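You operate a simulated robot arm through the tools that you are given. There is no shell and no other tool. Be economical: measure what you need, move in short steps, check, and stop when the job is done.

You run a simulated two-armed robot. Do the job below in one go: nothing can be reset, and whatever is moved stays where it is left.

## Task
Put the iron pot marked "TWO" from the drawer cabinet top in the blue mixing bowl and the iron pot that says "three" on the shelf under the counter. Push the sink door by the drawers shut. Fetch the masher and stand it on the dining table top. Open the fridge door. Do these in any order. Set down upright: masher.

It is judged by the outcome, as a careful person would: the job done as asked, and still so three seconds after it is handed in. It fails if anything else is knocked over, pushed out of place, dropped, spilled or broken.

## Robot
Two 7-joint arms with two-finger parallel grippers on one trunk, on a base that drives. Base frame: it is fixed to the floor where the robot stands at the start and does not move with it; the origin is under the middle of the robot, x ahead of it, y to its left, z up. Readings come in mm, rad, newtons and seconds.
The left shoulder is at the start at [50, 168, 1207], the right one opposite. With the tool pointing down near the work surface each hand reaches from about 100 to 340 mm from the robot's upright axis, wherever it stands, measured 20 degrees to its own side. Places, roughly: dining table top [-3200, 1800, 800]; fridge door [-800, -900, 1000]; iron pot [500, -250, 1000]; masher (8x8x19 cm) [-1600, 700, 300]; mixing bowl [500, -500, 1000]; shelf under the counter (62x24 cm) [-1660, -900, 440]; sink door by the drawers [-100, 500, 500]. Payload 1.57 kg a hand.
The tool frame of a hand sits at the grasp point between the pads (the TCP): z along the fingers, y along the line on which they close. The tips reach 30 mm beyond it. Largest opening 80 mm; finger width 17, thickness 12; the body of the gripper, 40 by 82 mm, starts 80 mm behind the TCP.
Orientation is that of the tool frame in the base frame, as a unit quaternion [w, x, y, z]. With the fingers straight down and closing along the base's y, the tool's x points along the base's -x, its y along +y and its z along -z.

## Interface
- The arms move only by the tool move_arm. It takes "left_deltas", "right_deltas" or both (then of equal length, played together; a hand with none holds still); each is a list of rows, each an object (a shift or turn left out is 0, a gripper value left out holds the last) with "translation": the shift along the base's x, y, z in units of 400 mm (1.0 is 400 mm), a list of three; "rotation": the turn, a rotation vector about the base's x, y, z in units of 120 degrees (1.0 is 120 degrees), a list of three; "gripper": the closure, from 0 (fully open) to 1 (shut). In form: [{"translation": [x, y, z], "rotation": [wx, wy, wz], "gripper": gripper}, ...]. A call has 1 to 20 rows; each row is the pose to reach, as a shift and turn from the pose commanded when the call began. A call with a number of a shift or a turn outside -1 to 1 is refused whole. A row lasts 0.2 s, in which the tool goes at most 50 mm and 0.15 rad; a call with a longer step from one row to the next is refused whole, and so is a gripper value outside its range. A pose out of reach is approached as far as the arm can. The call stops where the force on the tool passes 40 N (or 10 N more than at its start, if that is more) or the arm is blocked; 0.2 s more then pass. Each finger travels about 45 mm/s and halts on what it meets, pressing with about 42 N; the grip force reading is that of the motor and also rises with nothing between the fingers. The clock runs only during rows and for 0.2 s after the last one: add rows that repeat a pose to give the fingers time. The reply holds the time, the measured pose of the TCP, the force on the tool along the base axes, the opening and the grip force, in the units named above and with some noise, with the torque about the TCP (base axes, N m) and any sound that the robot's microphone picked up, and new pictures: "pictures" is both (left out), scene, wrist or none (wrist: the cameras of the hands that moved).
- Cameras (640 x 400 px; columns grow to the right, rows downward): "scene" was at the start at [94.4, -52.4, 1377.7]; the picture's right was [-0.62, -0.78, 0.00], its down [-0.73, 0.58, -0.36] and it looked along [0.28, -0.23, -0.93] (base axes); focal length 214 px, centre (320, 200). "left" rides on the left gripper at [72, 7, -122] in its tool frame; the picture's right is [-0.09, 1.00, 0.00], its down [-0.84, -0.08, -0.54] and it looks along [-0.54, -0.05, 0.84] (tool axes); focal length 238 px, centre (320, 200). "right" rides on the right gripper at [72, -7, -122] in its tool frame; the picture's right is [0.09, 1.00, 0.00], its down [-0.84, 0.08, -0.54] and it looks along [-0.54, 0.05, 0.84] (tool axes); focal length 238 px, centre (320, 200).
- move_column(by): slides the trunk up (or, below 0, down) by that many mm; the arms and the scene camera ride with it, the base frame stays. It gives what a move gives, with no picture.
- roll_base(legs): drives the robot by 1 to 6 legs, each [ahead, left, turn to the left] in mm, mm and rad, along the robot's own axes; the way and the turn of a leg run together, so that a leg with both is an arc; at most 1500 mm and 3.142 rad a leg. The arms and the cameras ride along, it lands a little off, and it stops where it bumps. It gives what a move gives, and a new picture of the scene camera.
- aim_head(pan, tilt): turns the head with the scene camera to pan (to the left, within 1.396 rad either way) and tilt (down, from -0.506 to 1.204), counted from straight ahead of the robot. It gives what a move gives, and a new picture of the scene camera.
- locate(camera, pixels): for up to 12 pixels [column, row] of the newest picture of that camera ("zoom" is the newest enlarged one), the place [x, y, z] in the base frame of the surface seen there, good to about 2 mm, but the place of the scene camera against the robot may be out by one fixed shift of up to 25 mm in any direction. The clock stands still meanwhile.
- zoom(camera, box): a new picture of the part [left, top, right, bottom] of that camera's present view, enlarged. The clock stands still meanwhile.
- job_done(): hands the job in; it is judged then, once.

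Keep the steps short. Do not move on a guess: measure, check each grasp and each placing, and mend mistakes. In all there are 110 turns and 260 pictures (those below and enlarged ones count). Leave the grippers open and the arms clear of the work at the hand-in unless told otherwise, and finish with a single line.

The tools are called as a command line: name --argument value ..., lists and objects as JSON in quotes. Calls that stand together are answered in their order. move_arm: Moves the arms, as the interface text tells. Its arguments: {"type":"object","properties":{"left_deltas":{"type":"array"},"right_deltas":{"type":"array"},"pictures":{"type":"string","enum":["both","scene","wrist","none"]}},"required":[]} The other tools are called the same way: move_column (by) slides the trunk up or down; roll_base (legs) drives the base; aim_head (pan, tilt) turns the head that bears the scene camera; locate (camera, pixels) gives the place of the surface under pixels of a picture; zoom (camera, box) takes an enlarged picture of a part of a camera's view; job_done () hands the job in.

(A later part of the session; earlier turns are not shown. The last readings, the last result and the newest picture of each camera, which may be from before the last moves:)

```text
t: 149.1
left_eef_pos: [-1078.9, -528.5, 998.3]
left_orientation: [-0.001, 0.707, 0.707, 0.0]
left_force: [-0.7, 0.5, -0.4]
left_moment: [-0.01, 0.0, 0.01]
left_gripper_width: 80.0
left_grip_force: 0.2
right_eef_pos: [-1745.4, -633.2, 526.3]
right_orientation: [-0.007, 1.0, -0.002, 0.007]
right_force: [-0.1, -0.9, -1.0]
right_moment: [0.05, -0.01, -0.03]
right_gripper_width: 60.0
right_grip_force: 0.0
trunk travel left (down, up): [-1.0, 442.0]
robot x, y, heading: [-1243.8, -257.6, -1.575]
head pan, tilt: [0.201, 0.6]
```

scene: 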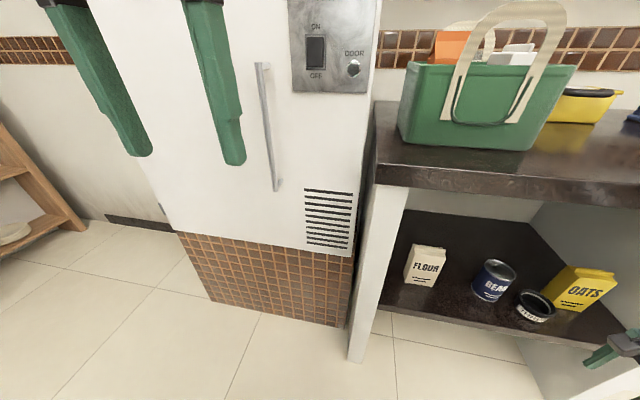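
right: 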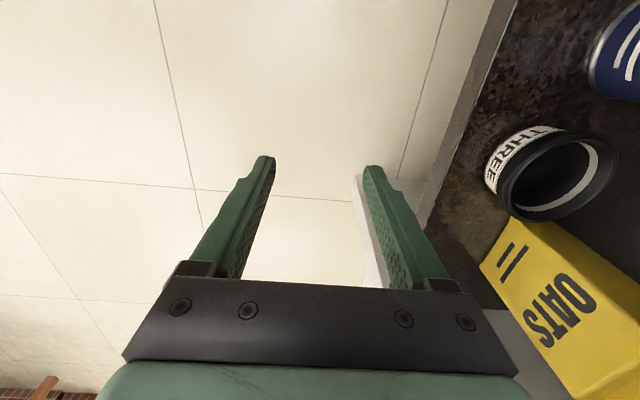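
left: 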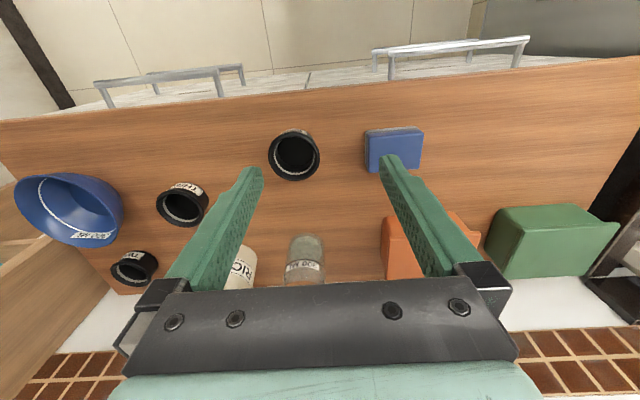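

THREE stands upright on the shelf. Next the fridge: retract the right arm and tilt the left hand forward to near-horizontal towards the handle.

move_arm --right_deltas '[{"translation": [0, 0.1, 0.02]}, {"translation": [0, 0.2, 0.04]}, {"translation": [0, 0.3, 0.06]}, {"translation": [0, 0.4, 0.08]}, {"translation": [0, 0.5, 0.1]}, {"translation": [0, 0.6, 0.12]}, {"translation": [0, 0.6, 0.12]}, {"translation": [0, 0.6, 0.12]}, {"translation": [0, 0.6, 0.12]}, {"translation": [0, 0.6, 0.12]}]' --left_deltas '[{"translation": [0, -0.05, 0], "rotation": [-0.065, 0, 0]}, {"translation": [0, -0.1, 0], "rotation": [-0.13, 0, 0]}, {"translation": [0, -0.15, -0.02], "rotation": [-0.195, 0, 0]}, {"translation": [0, -0.2, -0.04], "rotation": [-0.26, 0, 0]}, {"translation": [0, -0.25, -0.08], "rotation": [-0.325, 0, 0]}, {"translation": [0, -0.3, -0.12], "rotation": [-0.39, 0, 0]}, {"translation": [0, -0.35, -0.16], "rotation": [-0.455, 0, 0]}, {"translation": [0, -0.35, -0.2], "rotation": [-0.52, 0, 0]}, {"translation": [0, -0.35, -0.24], "rotation": [-0.58, 0, 0]}, {"translation": [0, -0.35, -0.24], "rotation": [-0.58, 0, 0]}]' --pictures "both"

```text
t: 151.3
left_eef_pos: [-1079.6, -668.9, 901.5]
left_orientation: [0.402, 0.582, 0.58, -0.404]
left_force: [-0.7, 0.4, 0.1]
left_moment: [0.0, -0.03, -0.03]
left_gripper_width: 80.0
left_grip_force: 0.1
right_eef_pos: [-1745.5, -393.5, 573.7]
right_orientation: [-0.007, 1.0, -0.002, 0.008]
right_force: [0.0, 0.5, -0.8]
right_moment: [-0.03, 0.0, -0.03]
right_gripper_width: 60.1
right_grip_force: 0.0
trunk travel left (down, up): [-1.0, 442.0]
robot x, y, heading: [-1240.6, -260.2, -1.575]
head pan, tilt: [0.201, 0.6]
```

scene: 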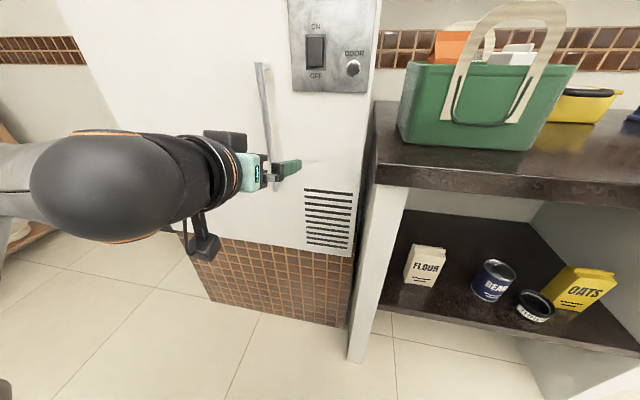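
right: 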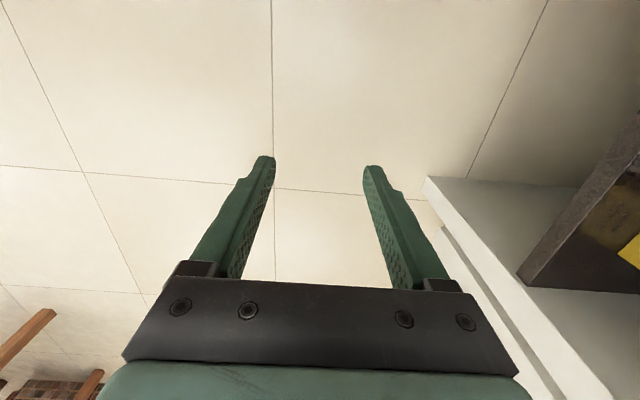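
left: 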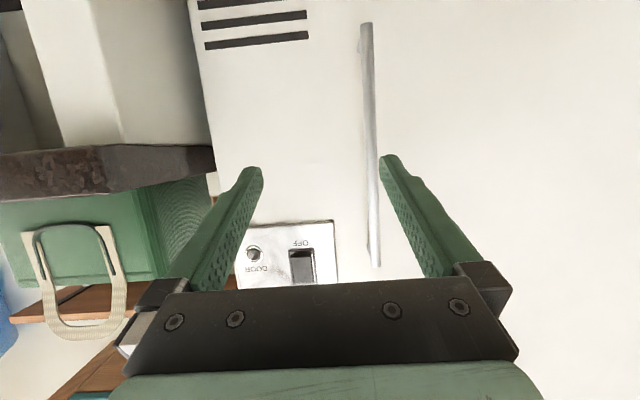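

The left hand works well at ~70° tilt, and the handle is in its view at (370,130). Measure it.

locate --camera "left" --pixels '[[367, 40], [371, 100], [374, 160], [376, 220], [376, 262], [366, 26], [350, 120], [390, 120], [300, 120], [560, 120]]'

zoom --camera "left" --box '[320, 0, 420, 280]'

```text
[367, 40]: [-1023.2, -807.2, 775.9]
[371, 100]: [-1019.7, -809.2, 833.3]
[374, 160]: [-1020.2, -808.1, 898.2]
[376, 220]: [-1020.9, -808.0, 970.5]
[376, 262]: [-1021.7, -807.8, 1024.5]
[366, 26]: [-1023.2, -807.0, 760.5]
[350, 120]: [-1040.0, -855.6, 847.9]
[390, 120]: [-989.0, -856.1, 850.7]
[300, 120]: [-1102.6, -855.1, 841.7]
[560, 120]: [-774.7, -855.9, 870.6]
```

```text
1.43 times, centred on (370, 140) of left
```

zoom: 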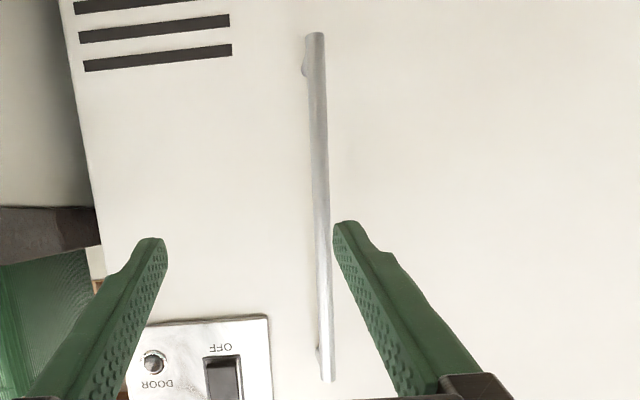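

Handle axis at x -1021, y -814, z 765–1025; door face y -856. Align the open hand and advance to TCP y -808.

move_arm --left_deltas '[{"translation": [0.07, 0, 0]}, {"translation": [0.1465, 0, 0]}, {"translation": [0.1465, -0.1, 0]}, {"translation": [0.1465, -0.2, 0]}, {"translation": [0.1465, -0.29, 0]}, {"translation": [0.1465, -0.348, 0]}, {"translation": [0.1465, -0.348, 0]}]' --pictures "wrist"

```text
t: 152.9
left_eef_pos: [-1021.4, -809.7, 901.9]
left_orientation: [0.403, 0.581, 0.581, -0.403]
left_force: [0.8, 0.1, 0.6]
left_moment: [0.02, -0.01, 0.02]
left_gripper_width: 79.9
left_grip_force: 0.0
right_eef_pos: [-1745.9, -394.8, 574.8]
right_orientation: [-0.007, 1.0, -0.002, 0.008]
right_force: [0.3, 0.8, -0.2]
right_moment: [-0.01, 0.01, -0.01]
right_gripper_width: 60.1
right_grip_force: 0.1
trunk travel left (down, up): [-1.0, 442.0]
robot x, y, heading: [-1241.6, -256.5, -1.573]
head pan, tilt: [0.201, 0.6]
```

left: 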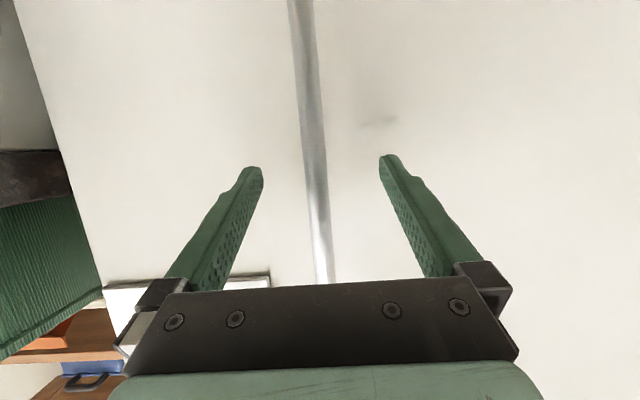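

The bar is between the fingers. Close, then pull along the door's arc.

move_arm --left_deltas '[{"gripper": 1}, {"gripper": 1}, {"gripper": 1}, {"gripper": 1}, {"gripper": 1}, {"gripper": 1}, {"gripper": 1}, {"translation": [0.0, 0.03, 0]}, {"translation": [0.0175, 0.09, 0]}, {"translation": [0.0425, 0.1775, 0]}, {"translation": [0.075, 0.265, 0]}, {"translation": [0.115, 0.35, 0]}, {"translation": [0.1625, 0.4275, 0]}, {"translation": [0.215, 0.505, 0]}, {"translation": [0.215, 0.505, 0]}]' --pictures "both"

```text
t: 155.6
left_eef_pos: [-974.5, -661.1, 903.4]
left_orientation: [0.397, 0.59, 0.575, -0.406]
left_force: [-5.1, 1.9, 0.4]
left_moment: [-0.65, 0.12, -0.06]
left_gripper_width: 13.5
left_grip_force: 30.3
left hand out of reach, approached as far as the arm can: row 13
right_eef_pos: [-1745.5, -393.1, 573.1]
right_orientation: [-0.006, 1.0, -0.002, 0.008]
right_force: [0.1, 0.0, 0.1]
right_moment: [0.02, -0.01, 0.02]
right_gripper_width: 60.2
right_grip_force: 0.1
trunk travel left (down, up): [-1.0, 442.0]
robot x, y, heading: [-1242.1, -259.0, -1.573]
head pan, tilt: [0.201, 0.6]
stopped in row 13 (left hand): the force on the tool passed its limit at 46 N (the readings are from after the stop); the commanded pose is now the measured one
```

scene: 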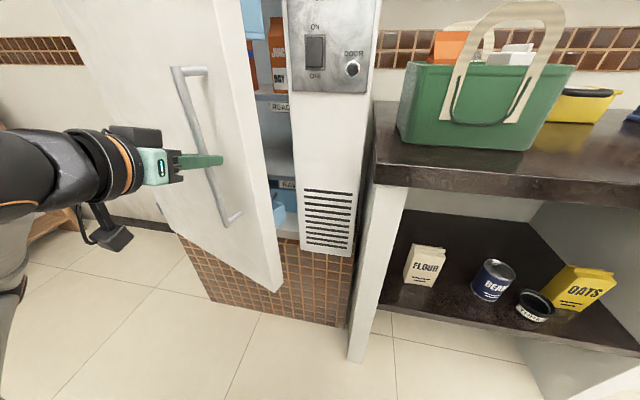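
left: 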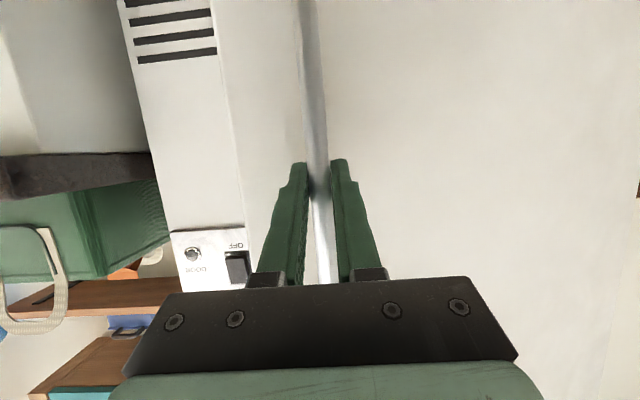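

Door is open ~30°. Continue the arc with the base, still gripping: three short legs.

roll_base --legs '[[-64, 48, 0], [-53, 53, 0], [-42, 61, 0]]'

```text
t: 157.1
left_eef_pos: [-926.9, -589.4, 902.0]
left_orientation: [0.395, 0.594, 0.569, -0.41]
left_force: [-3.9, 1.7, 4.7]
left_moment: [0.46, 0.08, -0.11]
left_gripper_width: 13.8
left_grip_force: 30.2
right_eef_pos: [-1693.1, -322.6, 572.9]
right_orientation: [-0.006, 1.0, -0.002, 0.008]
right_force: [0.3, 0.1, 0.0]
right_moment: [0.01, -0.01, 0.0]
right_gripper_width: 60.0
right_grip_force: 0.1
trunk travel left (down, up): [-1.0, 442.0]
robot x, y, heading: [-1191.3, -184.5, -1.569]
head pan, tilt: [0.201, 0.6]
stopped in leg 2: the force on the tool passed its limit at 42 N (the readings are from after the stop); the commanded pose is now the measured one
```

scene: 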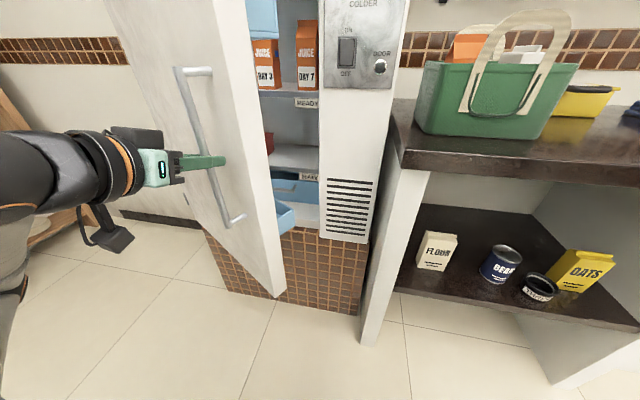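

Door at ~40°. Measure the door's free edge so I can push it further from the inside.

locate --camera "scene" --pixels '[[225, 100], [255, 230], [270, 280], [250, 100], [285, 250], [262, 150], [300, 200], [285, 85], [110, 10], [340, 150]]'

move_arm --left_deltas '[{"gripper": 0.8}, {"gripper": 0.5}, {"gripper": 0.0}, {"gripper": 0.0}, {"gripper": 0.0}, {"translation": [-0.02, 0.1, 0]}, {"translation": [-0.04, 0.2, 0]}, {"translation": [-0.06, 0.3, 0], "gripper": 0.5}, {"translation": [-0.1, 0.35, 0], "gripper": 1}]' --pictures "scene"

```text
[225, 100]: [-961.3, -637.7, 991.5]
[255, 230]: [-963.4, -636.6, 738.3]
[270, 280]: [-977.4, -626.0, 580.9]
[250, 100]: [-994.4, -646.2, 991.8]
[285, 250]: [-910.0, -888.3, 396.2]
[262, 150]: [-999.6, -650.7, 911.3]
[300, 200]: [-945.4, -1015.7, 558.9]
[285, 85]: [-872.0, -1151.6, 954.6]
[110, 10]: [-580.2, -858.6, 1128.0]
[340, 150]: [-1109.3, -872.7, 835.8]
```

```text
t: 159.1
left_eef_pos: [-968.0, -460.6, 973.5]
left_orientation: [0.392, 0.595, 0.57, -0.409]
left_force: [0.6, 0.4, 0.2]
left_moment: [-0.01, 0.01, -0.03]
left_gripper_width: 29.9
left_grip_force: 0.0
left hand out of reach, approached as far as the arm can: row 6, 7, 8, 9
right_eef_pos: [-1693.1, -323.4, 574.9]
right_orientation: [-0.006, 1.0, -0.002, 0.008]
right_force: [-0.5, -0.1, 0.5]
right_moment: [0.02, 0.02, 0.0]
right_gripper_width: 60.0
right_grip_force: 0.0
trunk travel left (down, up): [-1.0, 442.0]
robot x, y, heading: [-1193.3, -190.4, -1.578]
head pan, tilt: [0.201, 0.6]
```

scene: 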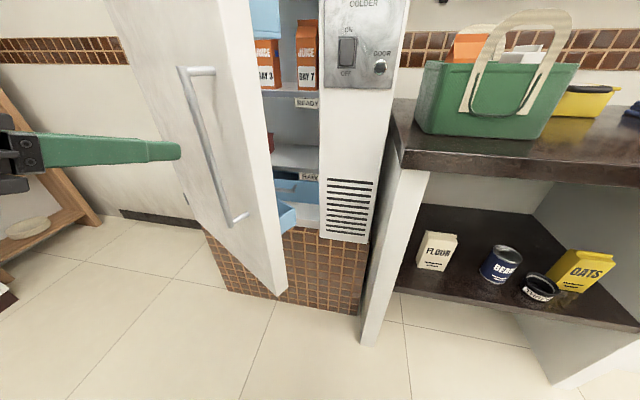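

Door edge is at about (-1000,-640) inner corner. I'll bring the closed fingers west around the edge to the inside.

move_arm --left_deltas '[{"translation": [-0.1, 0, 0], "gripper": 1}, {"translation": [-0.2, 0, 0], "gripper": 1}, {"translation": [-0.26, -0.05, 0], "gripper": 1}, {"translation": [-0.26, -0.16, 0]}, {"translation": [-0.26, -0.27, 0]}, {"translation": [-0.26, -0.38, 0]}, {"translation": [-0.26, -0.49, 0]}, {"translation": [-0.26, -0.6, 0]}, {"translation": [-0.26, -0.6, 0]}]' --pictures "scene"

```text
t: 159.8
left_eef_pos: [-995.3, -476.3, 979.6]
left_orientation: [0.385, 0.517, 0.64, -0.418]
left_force: [0.7, 0.3, -0.3]
left_moment: [0.0, 0.03, -0.01]
left_gripper_width: 0.0
left_grip_force: 19.4
right_eef_pos: [-1692.7, -322.7, 574.3]
right_orientation: [-0.007, 1.0, -0.002, 0.008]
right_force: [-0.1, 0.1, 0.1]
right_moment: [0.01, 0.0, -0.01]
right_gripper_width: 60.2
right_grip_force: 0.0
trunk travel left (down, up): [-1.0, 442.0]
robot x, y, heading: [-1185.9, -184.4, -1.575]
head pan, tilt: [0.201, 0.6]
stopped in row 3 (left hand): the arm was blocked; the commanded pose is now the measured one
```

scene: 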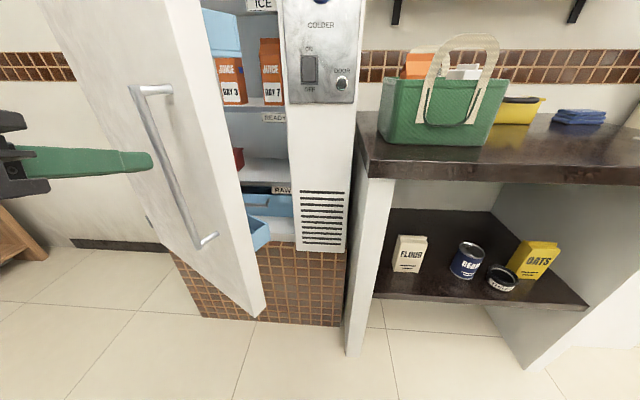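

Blocked: hand folded against my own head. Shift the base right and back so the hand can reach out straight instead.

roll_base --legs '[[-90, -80, 0]]'

move_arm --left_deltas '[{"translation": [0.02, -0.06, -0.02], "rotation": [0, 0, 0.02], "gripper": 1}, {"translation": [0.02, -0.17, -0.05], "rotation": [0, 0, 0.04]}, {"translation": [0.0, -0.28, -0.1], "rotation": [0, 0, 0.06]}, {"translation": [0.0, -0.38, -0.15], "rotation": [0, 0, 0.06]}, {"translation": [0.0, -0.38, -0.15], "rotation": [0, 0, 0.06]}]' --pictures "both"

```text
t: 161.2
left_eef_pos: [-1074.4, -389.4, 979.4]
left_orientation: [0.384, 0.518, 0.641, -0.416]
left_force: [0.8, 0.1, -0.3]
left_moment: [-0.02, -0.03, 0.02]
left_gripper_width: 0.2
left_grip_force: 20.8
right_eef_pos: [-1773.8, -234.0, 573.9]
right_orientation: [-0.007, 1.0, -0.002, 0.007]
right_force: [-0.3, -1.0, 0.3]
right_moment: [0.0, -0.01, -0.01]
right_gripper_width: 59.9
right_grip_force: 0.1
trunk travel left (down, up): [-1.0, 442.0]
robot x, y, heading: [-1266.3, -95.8, -1.571]
head pan, tilt: [0.201, 0.6]
```

scene: 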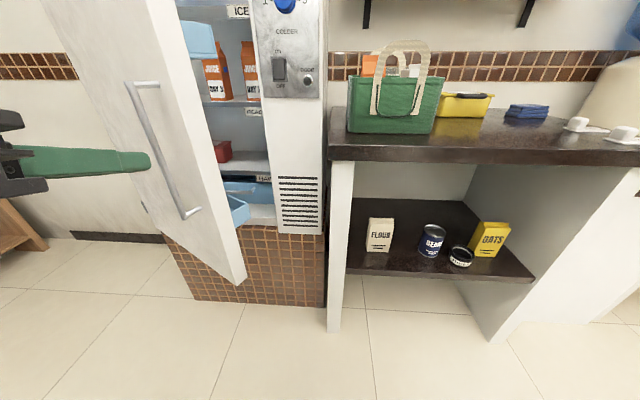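

```text
t: 162.4
left_eef_pos: [-1075.3, -541.0, 918.5]
left_orientation: [0.409, 0.477, 0.672, -0.392]
left_force: [0.1, 0.6, -0.4]
left_moment: [-0.01, 0.05, 0.02]
left_gripper_width: 0.2
left_grip_force: 21.1
right_eef_pos: [-1771.3, -232.7, 573.8]
right_orientation: [-0.007, 1.0, -0.002, 0.008]
right_force: [0.6, 0.2, 0.2]
right_moment: [0.0, -0.01, 0.02]
right_gripper_width: 60.0
right_grip_force: 0.1
trunk travel left (down, up): [-1.0, 442.0]
robot x, y, heading: [-1271.6, -97.9, -1.575]
head pan, tilt: [0.201, 0.6]
```

scene: 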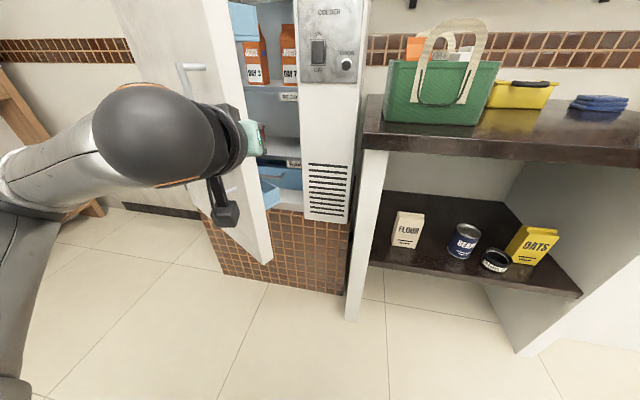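
left: 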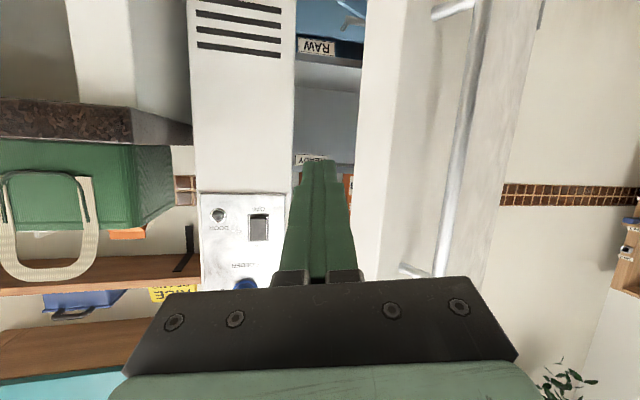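

Fingers face the opening just west of the door's edge. Advance past the edge, then sweep east and out along the arc to push the door.

move_arm --left_deltas '[{"translation": [0, -0.12, 0]}, {"translation": [0, -0.24, 0]}, {"translation": [0, -0.36, 0]}, {"translation": [0.075, -0.365, 0]}, {"translation": [0.15, -0.36, 0]}, {"translation": [0.21, -0.27, 0]}, {"translation": [0.2675, -0.1825, 0]}, {"translation": [0.34, -0.11, 0]}, {"translation": [0.41, -0.04, 0]}, {"translation": [0.41, -0.04, 0]}]' --pictures "scene"

```text
t: 164.6
left_eef_pos: [-910.5, -555.3, 920.5]
left_orientation: [0.409, 0.477, 0.673, -0.391]
left_force: [-0.1, 1.2, 0.1]
left_moment: [-0.01, 0.01, 0.04]
left_gripper_width: 0.2
left_grip_force: 21.0
right_eef_pos: [-1771.7, -233.8, 575.2]
right_orientation: [-0.007, 1.0, -0.002, 0.008]
right_force: [-0.3, 0.7, -0.1]
right_moment: [-0.02, -0.03, -0.01]
right_gripper_width: 59.9
right_grip_force: 0.1
trunk travel left (down, up): [-1.0, 442.0]
robot x, y, heading: [-1265.2, -96.9, -1.578]
head pan, tilt: [0.201, 0.6]
```

scene: 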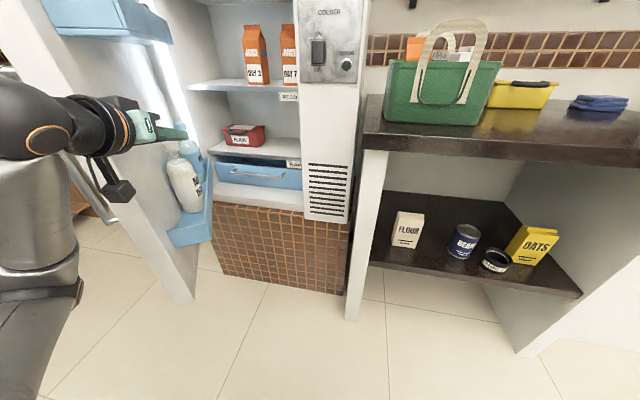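

The door has swung well open, with a bottle in its rack near my fingertips. Measure the door angle before deciding on more.

locate --camera "scene" --pixels '[[185, 285], [170, 240], [60, 60], [150, 235], [205, 265], [185, 185], [188, 145], [120, 60], [160, 270]]'

zoom --camera "scene" --box '[30, 0, 250, 310]'

```text
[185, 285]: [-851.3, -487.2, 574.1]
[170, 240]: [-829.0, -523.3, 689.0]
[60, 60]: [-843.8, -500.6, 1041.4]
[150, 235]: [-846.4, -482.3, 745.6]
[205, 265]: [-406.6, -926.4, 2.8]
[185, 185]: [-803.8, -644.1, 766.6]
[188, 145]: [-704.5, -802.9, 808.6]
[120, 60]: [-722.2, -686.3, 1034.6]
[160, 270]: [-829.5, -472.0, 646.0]
```

```text
1.29 times, centred on (140, 155) of scene
```

zoom: 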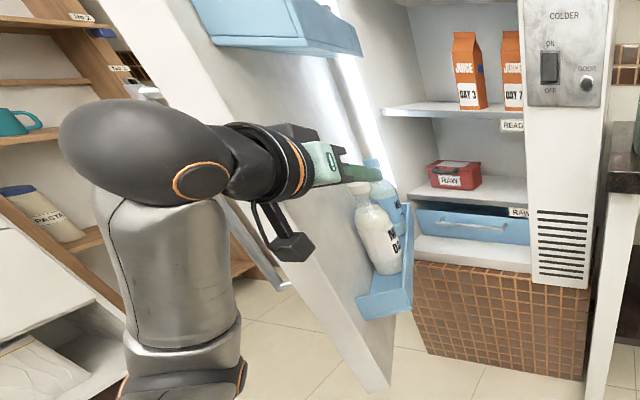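

Door is at ~67°. One gentle base shift pushes the edge a little more (fingers stay above and clear of the bottle).

roll_base --legs '[[-70, 0, 0], [0, 130, 0]]'

```text
t: 167.0
left_eef_pos: [-785.9, -484.6, 919.6]
left_orientation: [0.409, 0.48, 0.67, -0.392]
left_force: [-2.4, 5.2, -1.0]
left_moment: [-0.31, -0.14, 0.18]
left_gripper_width: 0.1
left_grip_force: 21.0
right_eef_pos: [-1644.3, -162.6, 573.7]
right_orientation: [-0.006, 1.0, -0.002, 0.008]
right_force: [0.5, 0.2, 0.3]
right_moment: [0.02, -0.01, -0.03]
right_gripper_width: 60.0
right_grip_force: 0.0
trunk travel left (down, up): [-1.0, 442.0]
robot x, y, heading: [-1144.5, -24.5, -1.576]
head pan, tilt: [0.201, 0.6]
stopped in leg 2: the robot was blocked; the commanded pose is now the measured one
```

scene: 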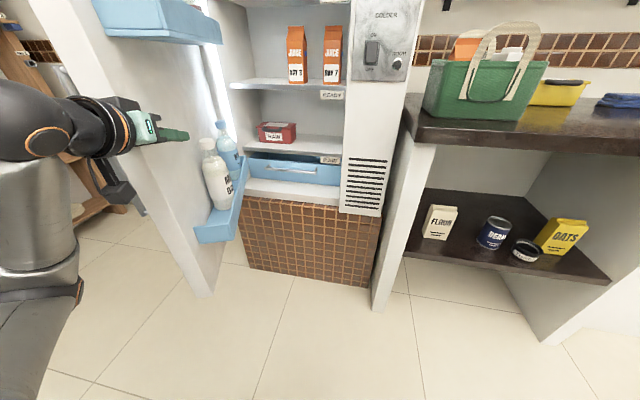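

Door is now open roughly 80°. Move the base west away from it, then bring the left hand back upright.

roll_base --legs '[[0, -160, 0]]'

move_arm --left_deltas '[{"translation": [-0.05, 0.0, 0.03], "rotation": [0.065, 0, 0], "gripper": 0.5}, {"translation": [-0.1, 0.0, 0.06], "rotation": [0.13, 0, 0], "gripper": 0}, {"translation": [-0.15, 0.0, 0.09], "rotation": [0.195, 0, 0]}, {"translation": [-0.2, 0.03, 0.12], "rotation": [0.26, 0, 0]}, {"translation": [-0.25, 0.06, 0.15], "rotation": [0.325, 0, 0]}, {"translation": [-0.3, 0.1, 0.18], "rotation": [0.39, 0, 0]}, {"translation": [-0.35, 0.15, 0.2], "rotation": [0.455, 0, 0]}, {"translation": [-0.35, 0.2, 0.2], "rotation": [0.52, 0, 0]}, {"translation": [-0.35, 0.22, 0.2], "rotation": [0.56, 0, 0]}, {"translation": [-0.35, 0.22, 0.2], "rotation": [0.56, 0, 0]}]' --pictures "none"

```text
t: 169.1
left_eef_pos: [-945.7, -484.3, 919.6]
left_orientation: [0.409, 0.479, 0.671, -0.391]
left_force: [0.1, 0.5, 0.3]
left_moment: [-0.02, -0.01, -0.07]
left_gripper_width: 0.0
left_grip_force: 21.4
right_eef_pos: [-1804.6, -162.5, 574.7]
right_orientation: [-0.007, 1.0, -0.002, 0.008]
right_force: [0.6, 0.3, 0.3]
right_moment: [0.0, 0.0, 0.0]
right_gripper_width: 60.0
right_grip_force: 0.0
trunk travel left (down, up): [-1.0, 442.0]
robot x, y, heading: [-1300.3, -25.5, -1.572]
head pan, tilt: [0.201, 0.6]
```

scene: 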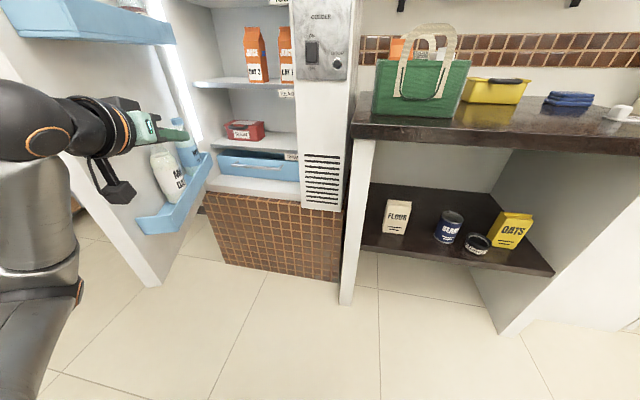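

```text
t: 171.3
left_eef_pos: [-1086.2, -395.6, 999.9]
left_orientation: [0.075, 0.626, 0.775, 0.045]
left_force: [0.5, -0.4, -0.1]
left_moment: [0.0, 0.0, 0.0]
left_gripper_width: 80.0
left_grip_force: 0.2
right_eef_pos: [-1803.7, -163.1, 574.4]
right_orientation: [-0.007, 1.0, -0.002, 0.008]
right_force: [0.3, 0.6, -0.4]
right_moment: [-0.01, 0.0, -0.01]
right_gripper_width: 59.6
right_grip_force: 0.0
trunk travel left (down, up): [-1.0, 442.0]
robot x, y, heading: [-1301.4, -25.8, -1.576]
head pan, tilt: [0.201, 0.6]
```

Next the masher around (-1600,700,300). Drive west to open floor and turn to look northeast.

roll_base --legs '[[0, -800, 0], [0, 0, 2.36]]'

aim_head --pan 0.1 --tilt 0.65

```text
t: 184.3
left_eef_pos: [-1995.3, 391.9, 999.6]
left_orientation: [-0.014, -0.48, 0.873, 0.087]
left_force: [-0.7, 0.5, -0.3]
left_moment: [-0.03, -0.01, -0.04]
left_gripper_width: 80.1
left_grip_force: 0.0
right_eef_pos: [-1647.4, -279.8, 575.1]
right_orientation: [-0.01, 0.382, 0.924, -0.004]
right_force: [-0.5, -0.4, -1.0]
right_moment: [-0.03, -0.01, 0.01]
right_gripper_width: 60.1
right_grip_force: 0.0
trunk travel left (down, up): [-1.0, 442.0]
robot x, y, heading: [-2097.6, -22.5, 0.787]
head pan, tilt: [0.201, 0.6]
```

scene: 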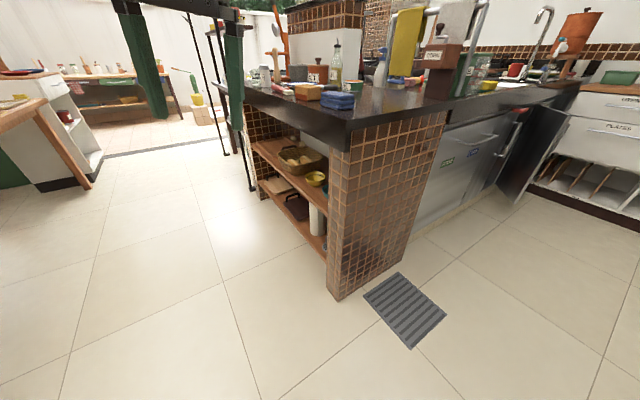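

```text
t: 185.0
left_eef_pos: [-1996.1, 391.3, 999.0]
left_orientation: [-0.013, -0.479, 0.873, 0.086]
left_force: [0.2, 0.0, 0.0]
left_moment: [-0.02, 0.0, 0.0]
left_gripper_width: 80.2
left_grip_force: 0.1
right_eef_pos: [-1647.5, -279.5, 573.2]
right_orientation: [-0.009, 0.382, 0.924, -0.003]
right_force: [0.0, 1.4, -0.2]
right_moment: [0.0, -0.01, 0.03]
right_gripper_width: 60.4
right_grip_force: 0.1
trunk travel left (down, up): [-1.0, 442.0]
robot x, y, heading: [-2103.7, -23.4, 0.793]
head pan, tilt: [0.099, 0.649]
```

scene: 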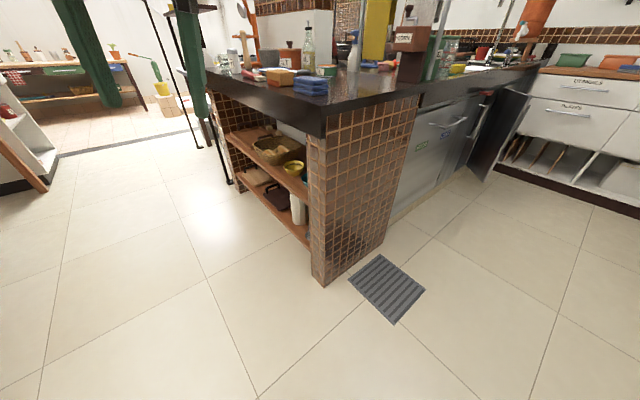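

The west end of the sink counter has open shelves; the masher is likely on the lower one. The open sink door is at (500,120). Zoom both.

zoom --camera "scene" --box '[200, 80, 340, 260]'

zoom --camera "scene" --box '[380, 60, 600, 210]'

locate --camera "scene" --pixels '[[297, 215], [297, 200], [280, 195], [262, 180], [305, 235], [278, 220], [292, 172], [303, 245], [500, 110], [525, 100], [495, 175], [470, 165]]'

```text
2.22 times, centred on (270, 170) of scene
```

zoom: 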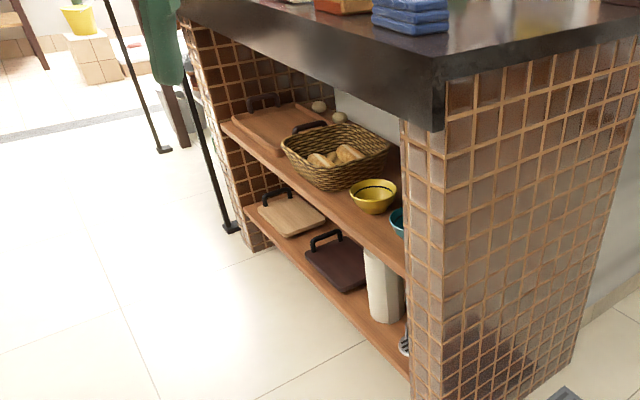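

```text
2.67 times, centred on (490, 135) of scene
```

zoom: 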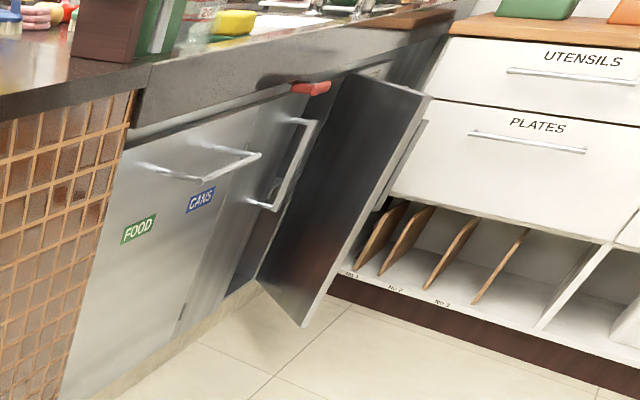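

```text
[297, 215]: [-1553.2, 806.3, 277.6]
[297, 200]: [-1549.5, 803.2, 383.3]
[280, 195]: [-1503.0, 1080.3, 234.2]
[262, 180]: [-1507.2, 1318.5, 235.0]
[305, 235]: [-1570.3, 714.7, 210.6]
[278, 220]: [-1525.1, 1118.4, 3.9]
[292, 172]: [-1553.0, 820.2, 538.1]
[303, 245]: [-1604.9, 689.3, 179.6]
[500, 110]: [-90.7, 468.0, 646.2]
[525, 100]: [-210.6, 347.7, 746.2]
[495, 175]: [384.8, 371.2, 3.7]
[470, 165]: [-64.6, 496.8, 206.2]
```

The masher stands on the low shelf (z≈205) at the west end, partly hidden by the brick pillar. Move to face it from the west.

roll_base --legs '[[495, 495, 0], [0, 0, -0.79]]'

aim_head --pan -0.1 --tilt 0.75

```text
t: 191.9
left_eef_pos: [-1734.3, 896.4, 998.9]
left_orientation: [0.022, -0.106, 0.991, 0.085]
left_force: [0.2, -0.4, -0.4]
left_moment: [0.0, 0.0, 0.0]
left_gripper_width: 80.0
left_grip_force: 0.0
right_eef_pos: [-1968.9, 177.5, 574.5]
right_orientation: [-0.01, 0.709, 0.706, 0.0]
right_force: [-1.1, 0.3, 0.4]
right_moment: [0.03, 0.02, -0.03]
right_gripper_width: 60.0
right_grip_force: 0.1
trunk travel left (down, up): [-1.0, 442.0]
robot x, y, heading: [-2106.7, 682.2, -0.004]
head pan, tilt: [0.099, 0.649]
```

scene: 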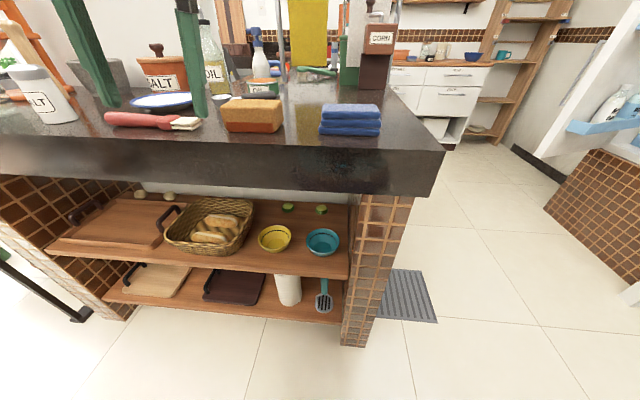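

```text
t: 192.7
left_eef_pos: [-1734.4, 895.6, 998.4]
left_orientation: [0.022, -0.106, 0.99, 0.086]
left_force: [-0.4, -0.2, 0.0]
left_moment: [-0.01, -0.01, 0.0]
left_gripper_width: 79.8
left_grip_force: 0.1
right_eef_pos: [-1968.4, 176.8, 573.5]
right_orientation: [-0.011, 0.708, 0.706, 0.001]
right_force: [-0.1, 0.7, -0.7]
right_moment: [0.03, 0.03, -0.02]
right_gripper_width: 60.1
right_grip_force: 0.0
trunk travel left (down, up): [-1.0, 442.0]
robot x, y, heading: [-2104.1, 681.1, -0.002]
head pan, tilt: [-0.099, 0.75]
```

scene: 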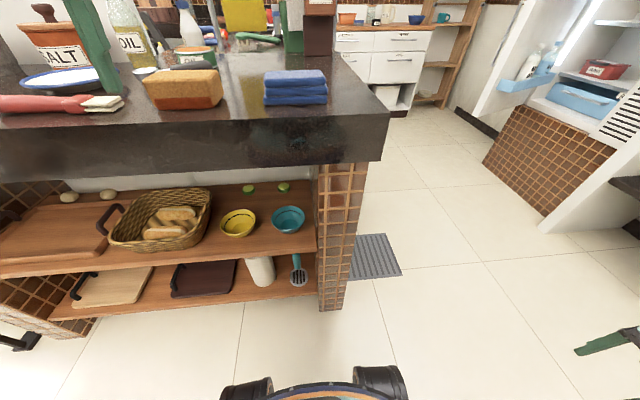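

The masher is at (298,272): slotted head down, teal handle up, partly under the upper shelf. Measure.

zoom --camera "scene" --box '[220, 190, 360, 310]'

locate --camera "scene" --pixels '[[299, 277], [296, 262], [294, 256], [306, 285], [312, 282], [280, 290], [262, 272], [300, 245], [310, 296], [250, 258], [326, 250], [300, 150]]'

```text
3.33 times, centred on (290, 250) of scene
```

zoom: 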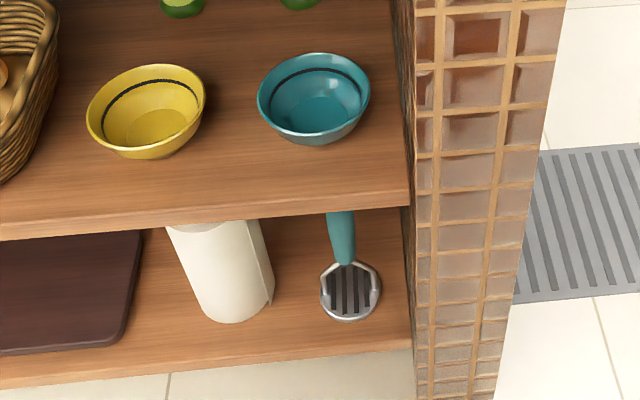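

```text
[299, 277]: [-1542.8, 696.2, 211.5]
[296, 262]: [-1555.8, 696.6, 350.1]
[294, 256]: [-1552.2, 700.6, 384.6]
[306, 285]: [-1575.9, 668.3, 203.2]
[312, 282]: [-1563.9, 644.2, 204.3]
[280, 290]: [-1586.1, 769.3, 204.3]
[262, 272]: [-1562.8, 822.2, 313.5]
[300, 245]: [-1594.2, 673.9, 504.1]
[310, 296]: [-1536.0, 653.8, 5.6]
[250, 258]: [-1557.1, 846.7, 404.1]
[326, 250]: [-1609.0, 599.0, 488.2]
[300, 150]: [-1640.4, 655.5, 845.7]
```

The handle is at about (-1562,692), z 230–395, under an upper shelf whose front edge is x≈-1607, z≈485. I'll reach sideways-right and low: back off, and turn to face north so my right arm points east at it.

roll_base --legs '[[-230, -80, 0], [0, 0, 1.575]]'

aim_head --pan -1.25 --tilt 0.8

```text
t: 198.3
left_eef_pos: [-2557.6, 964.7, 999.1]
left_orientation: [0.046, 0.781, -0.618, -0.075]
left_force: [-0.1, 0.0, 0.9]
left_moment: [-0.01, -0.02, 0.03]
left_gripper_width: 80.1
left_grip_force: 0.0
right_eef_pos: [-1834.4, 746.7, 573.5]
right_orientation: [-0.008, -0.007, 1.0, -0.007]
right_force: [-0.4, -0.1, 0.4]
right_moment: [-0.04, 0.02, -0.02]
right_gripper_width: 60.0
right_grip_force: 0.0
trunk travel left (down, up): [-1.0, 442.0]
robot x, y, heading: [-2334.2, 602.7, 1.589]
head pan, tilt: [-0.099, 0.75]
```

scene: 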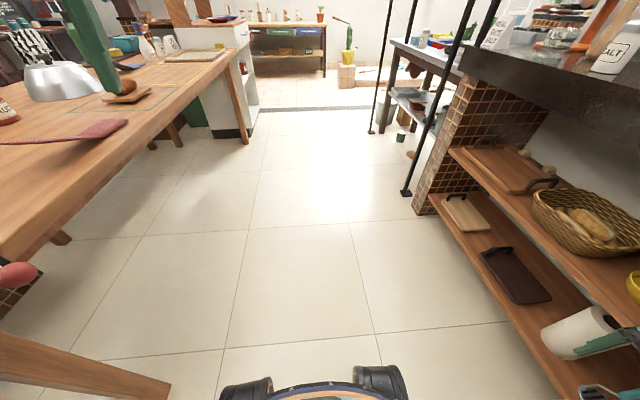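

```text
t: 199.7
left_eef_pos: [-2558.3, 965.3, 998.4]
left_orientation: [0.045, 0.781, -0.618, -0.075]
left_force: [-0.2, 0.3, 0.1]
left_moment: [-0.02, 0.03, 0.0]
left_gripper_width: 80.1
left_grip_force: 0.0
right_eef_pos: [-1834.0, 745.5, 574.3]
right_orientation: [-0.008, -0.006, 1.0, -0.007]
right_force: [-0.3, 0.7, -0.3]
right_moment: [0.0, -0.01, 0.0]
right_gripper_width: 59.9
right_grip_force: 0.1
trunk travel left (down, up): [-1.0, 442.0]
robot x, y, heading: [-2333.8, 596.6, 1.591]
head pan, tilt: [-1.25, 0.799]
```

scene: 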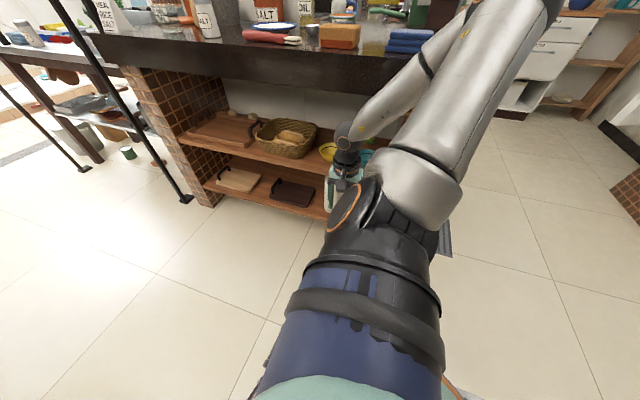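

The dining table is close on my left. Test tilting the right hand 43° toward the east while lowering to z≈420.

move_arm --right_deltas '[{"translation": [0.02, -0.02, -0.05], "rotation": [0, -0.06, 0]}, {"translation": [0.04, -0.04, -0.1], "rotation": [0, -0.12, 0]}, {"translation": [0.06, -0.06, -0.15], "rotation": [0, -0.18, 0]}, {"translation": [0.08, -0.08, -0.2], "rotation": [0, -0.24, 0]}, {"translation": [0.1, -0.1, -0.25], "rotation": [0, -0.3, 0]}, {"translation": [0.12, -0.12, -0.31], "rotation": [0, -0.36, 0]}, {"translation": [0.12, -0.12, -0.385], "rotation": [0, -0.36, 0]}, {"translation": [0.12, -0.12, -0.385], "rotation": [0, -0.36, 0]}]' --pictures "both"

```text
t: 201.5
left_eef_pos: [-2558.2, 967.2, 999.9]
left_orientation: [0.046, 0.781, -0.618, -0.074]
left_force: [-0.1, -0.2, -0.2]
left_moment: [-0.03, 0.0, 0.02]
left_gripper_width: 79.9
left_grip_force: 0.1
right_eef_pos: [-1771.5, 712.8, 475.1]
right_orientation: [0.351, -0.002, 0.936, -0.016]
right_force: [-0.2, -0.2, 0.4]
right_moment: [0.0, 0.01, -0.02]
right_gripper_width: 60.0
right_grip_force: 0.1
right hand out of reach, approached as far as the arm can: row 6, 7, 8
trunk travel left (down, up): [-1.0, 442.0]
robot x, y, heading: [-2333.9, 601.9, 1.584]
head pan, tilt: [-1.25, 0.799]
```

scene: 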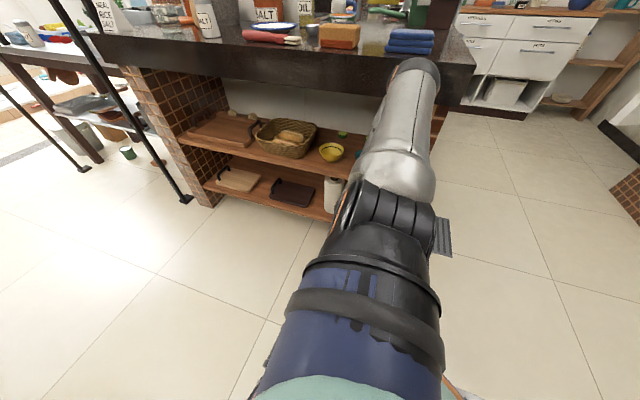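
right: 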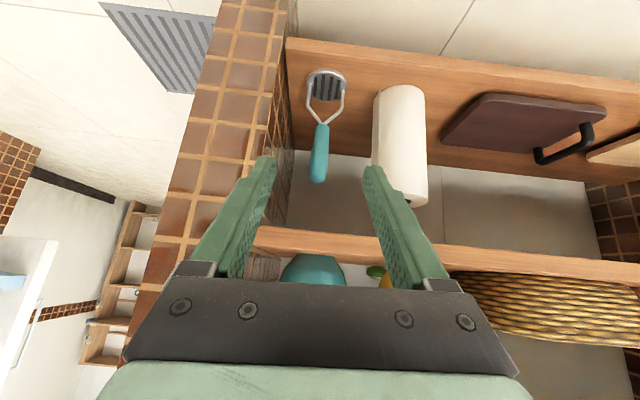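

Great view: the masher's handle is at (318,155). I need lower (z≈375). Measure it precisely, and test lower while extending outward.

locate --camera "right" --pixels '[[320, 125], [319, 150], [317, 175], [327, 85], [307, 85], [347, 90], [385, 105], [300, 130], [350, 240], [320, 232], [330, 140], [280, 130]]'

move_arm --right_deltas '[{"translation": [0.06, -0.02, 0]}, {"translation": [0.12, -0.04, 0]}, {"translation": [0.12, -0.04, -0.1]}, {"translation": [0.12, -0.04, -0.15]}, {"translation": [0.12, -0.04, -0.15]}]' --pictures "none"

```text
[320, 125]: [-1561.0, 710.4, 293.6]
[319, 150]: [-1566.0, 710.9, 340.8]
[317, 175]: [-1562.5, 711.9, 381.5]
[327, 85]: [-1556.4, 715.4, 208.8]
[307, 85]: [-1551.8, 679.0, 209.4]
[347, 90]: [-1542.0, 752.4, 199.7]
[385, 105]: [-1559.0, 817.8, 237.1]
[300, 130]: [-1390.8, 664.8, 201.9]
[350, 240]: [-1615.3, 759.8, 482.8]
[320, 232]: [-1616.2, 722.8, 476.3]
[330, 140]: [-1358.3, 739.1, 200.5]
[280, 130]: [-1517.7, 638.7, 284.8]
```

```text
t: 202.7
left_eef_pos: [-2558.5, 966.1, 999.2]
left_orientation: [0.045, 0.781, -0.619, -0.075]
left_force: [0.4, 1.0, 0.5]
left_moment: [0.0, -0.02, 0.02]
left_gripper_width: 80.1
left_grip_force: 0.2
right_eef_pos: [-1720.2, 724.6, 431.4]
right_orientation: [0.36, -0.002, 0.933, -0.011]
right_force: [-0.4, -0.7, 0.1]
right_moment: [-0.04, 0.02, 0.03]
right_gripper_width: 59.8
right_grip_force: 0.0
right hand out of reach, approached as far as the arm can: row 1, 2, 3, 4, 5
trunk travel left (down, up): [-1.0, 442.0]
robot x, y, heading: [-2336.9, 598.1, 1.588]
head pan, tilt: [-1.25, 0.799]
```

Reaching further out lets it go lower (431 now). Handle is at (-1555,711), z 230–395. Extend more.

move_arm --right_deltas '[{"translation": [0.06, 0.04, 0]}, {"translation": [0.12, 0.07, 0]}, {"translation": [0.16, 0.07, 0]}, {"translation": [0.16, 0.07, 0]}]' --pictures "none"

```text
t: 203.7
left_eef_pos: [-2558.1, 966.9, 998.8]
left_orientation: [0.046, 0.781, -0.618, -0.076]
left_force: [-1.0, 0.2, 0.9]
left_moment: [0.01, 0.02, 0.0]
left_gripper_width: 80.0
left_grip_force: 0.1
right_eef_pos: [-1655.0, 751.3, 431.1]
right_orientation: [0.36, -0.005, 0.933, -0.008]
right_force: [0.4, 0.1, -0.1]
right_moment: [0.0, -0.01, 0.04]
right_gripper_width: 60.2
right_grip_force: 0.1
trunk travel left (down, up): [-1.0, 442.0]
robot x, y, heading: [-2334.6, 600.9, 1.585]
head pan, tilt: [-1.25, 0.799]
```

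Now within reach. Lower straight down from here to z≈375, still outside the shelf front.

move_arm --right_deltas '[{"translation": [-0.03, -0.03, -0.06]}, {"translation": [-0.03, -0.05, -0.13]}, {"translation": [-0.03, -0.05, -0.14]}, {"translation": [-0.03, -0.05, -0.14]}]' --pictures "wrist"

```text
t: 204.7
left_eef_pos: [-2557.1, 965.8, 999.5]
left_orientation: [0.045, 0.781, -0.618, -0.075]
left_force: [0.1, 0.0, 0.2]
left_moment: [0.02, 0.02, -0.01]
left_gripper_width: 80.2
left_grip_force: 0.0
right_eef_pos: [-1667.0, 731.7, 375.0]
right_orientation: [0.36, -0.004, 0.933, -0.01]
right_force: [-0.2, 0.2, -0.1]
right_moment: [0.01, 0.01, -0.01]
right_gripper_width: 59.9
right_grip_force: 0.2
trunk travel left (down, up): [-1.0, 442.0]
robot x, y, heading: [-2335.6, 597.4, 1.586]
head pan, tilt: [-1.25, 0.799]
```

right: 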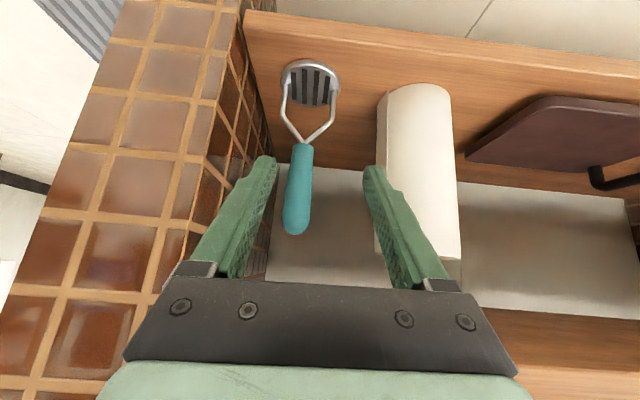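

z 375 reached, masher between the fingers nearly. Centre the hand in y, narrow to 52 mm, then slide the base right 75 mm.

move_arm --right_deltas '[{"translation": [0, -0.03, 0], "gripper": 0.35}, {"translation": [0, -0.053, 0], "gripper": 0.35}, {"translation": [0, -0.053, 0], "gripper": 0.35}]' --pictures "none"

roll_base --legs '[[0, -75, 0]]'

move_arm --right_deltas '[{"translation": [0, 0, 0]}]' --pictures "wrist"

```text
t: 205.5
left_eef_pos: [-2557.4, 966.1, 999.9]
left_orientation: [0.046, 0.781, -0.618, -0.075]
left_force: [0.0, 0.2, -0.7]
left_moment: [0.0, 0.01, 0.03]
left_gripper_width: 80.1
left_grip_force: 0.1
right_eef_pos: [-1664.2, 724.2, 377.4]
right_orientation: [0.358, -0.002, 0.933, -0.014]
right_force: [0.0, 0.2, 0.0]
right_moment: [0.01, -0.01, 0.01]
right_gripper_width: 51.9
right_grip_force: 0.0
right hand out of reach, approached as far as the arm can: row 1, 2, 3
trunk travel left (down, up): [-1.0, 442.0]
robot x, y, heading: [-2335.7, 599.3, 1.587]
head pan, tilt: [-1.25, 0.799]
```

```text
t: 206.8
left_eef_pos: [-2483.4, 967.3, 1000.1]
left_orientation: [0.046, 0.781, -0.618, -0.075]
left_force: [-0.3, -0.5, 0.2]
left_moment: [0.0, 0.01, 0.0]
left_gripper_width: 79.7
left_grip_force: 0.1
right_eef_pos: [-1590.2, 725.8, 378.5]
right_orientation: [0.358, -0.001, 0.934, -0.015]
right_force: [-1.1, -0.4, 0.1]
right_moment: [0.0, 0.0, 0.04]
right_gripper_width: 51.8
right_grip_force: 0.0
trunk travel left (down, up): [-1.0, 442.0]
robot x, y, heading: [-2260.0, 600.2, 1.581]
head pan, tilt: [-1.25, 0.799]
```

scene: 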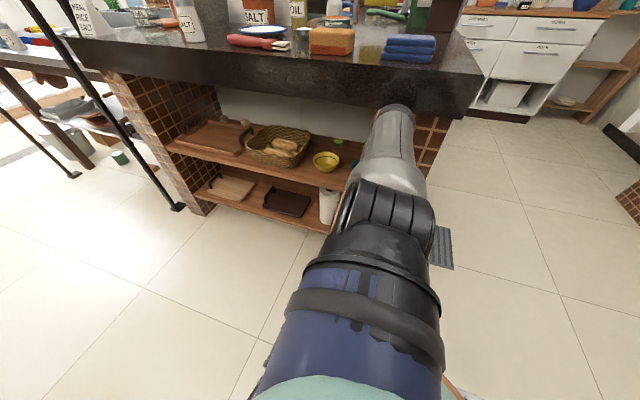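

```text
t: 207.2
left_eef_pos: [-2484.3, 966.1, 998.5]
left_orientation: [0.046, 0.781, -0.618, -0.075]
left_force: [0.2, -0.1, -1.0]
left_moment: [0.0, 0.01, 0.01]
left_gripper_width: 79.9
left_grip_force: 0.0
right_eef_pos: [-1590.8, 724.8, 378.5]
right_orientation: [0.358, -0.003, 0.934, -0.014]
right_force: [0.5, -0.1, -0.3]
right_moment: [0.0, 0.0, 0.01]
right_gripper_width: 52.1
right_grip_force: 0.1
trunk travel left (down, up): [-1.0, 442.0]
robot x, y, heading: [-2259.9, 600.0, 1.584]
head pan, tilt: [-1.25, 0.799]
```

right: 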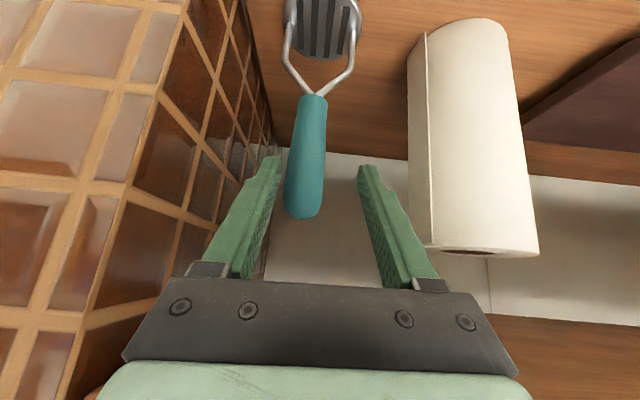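

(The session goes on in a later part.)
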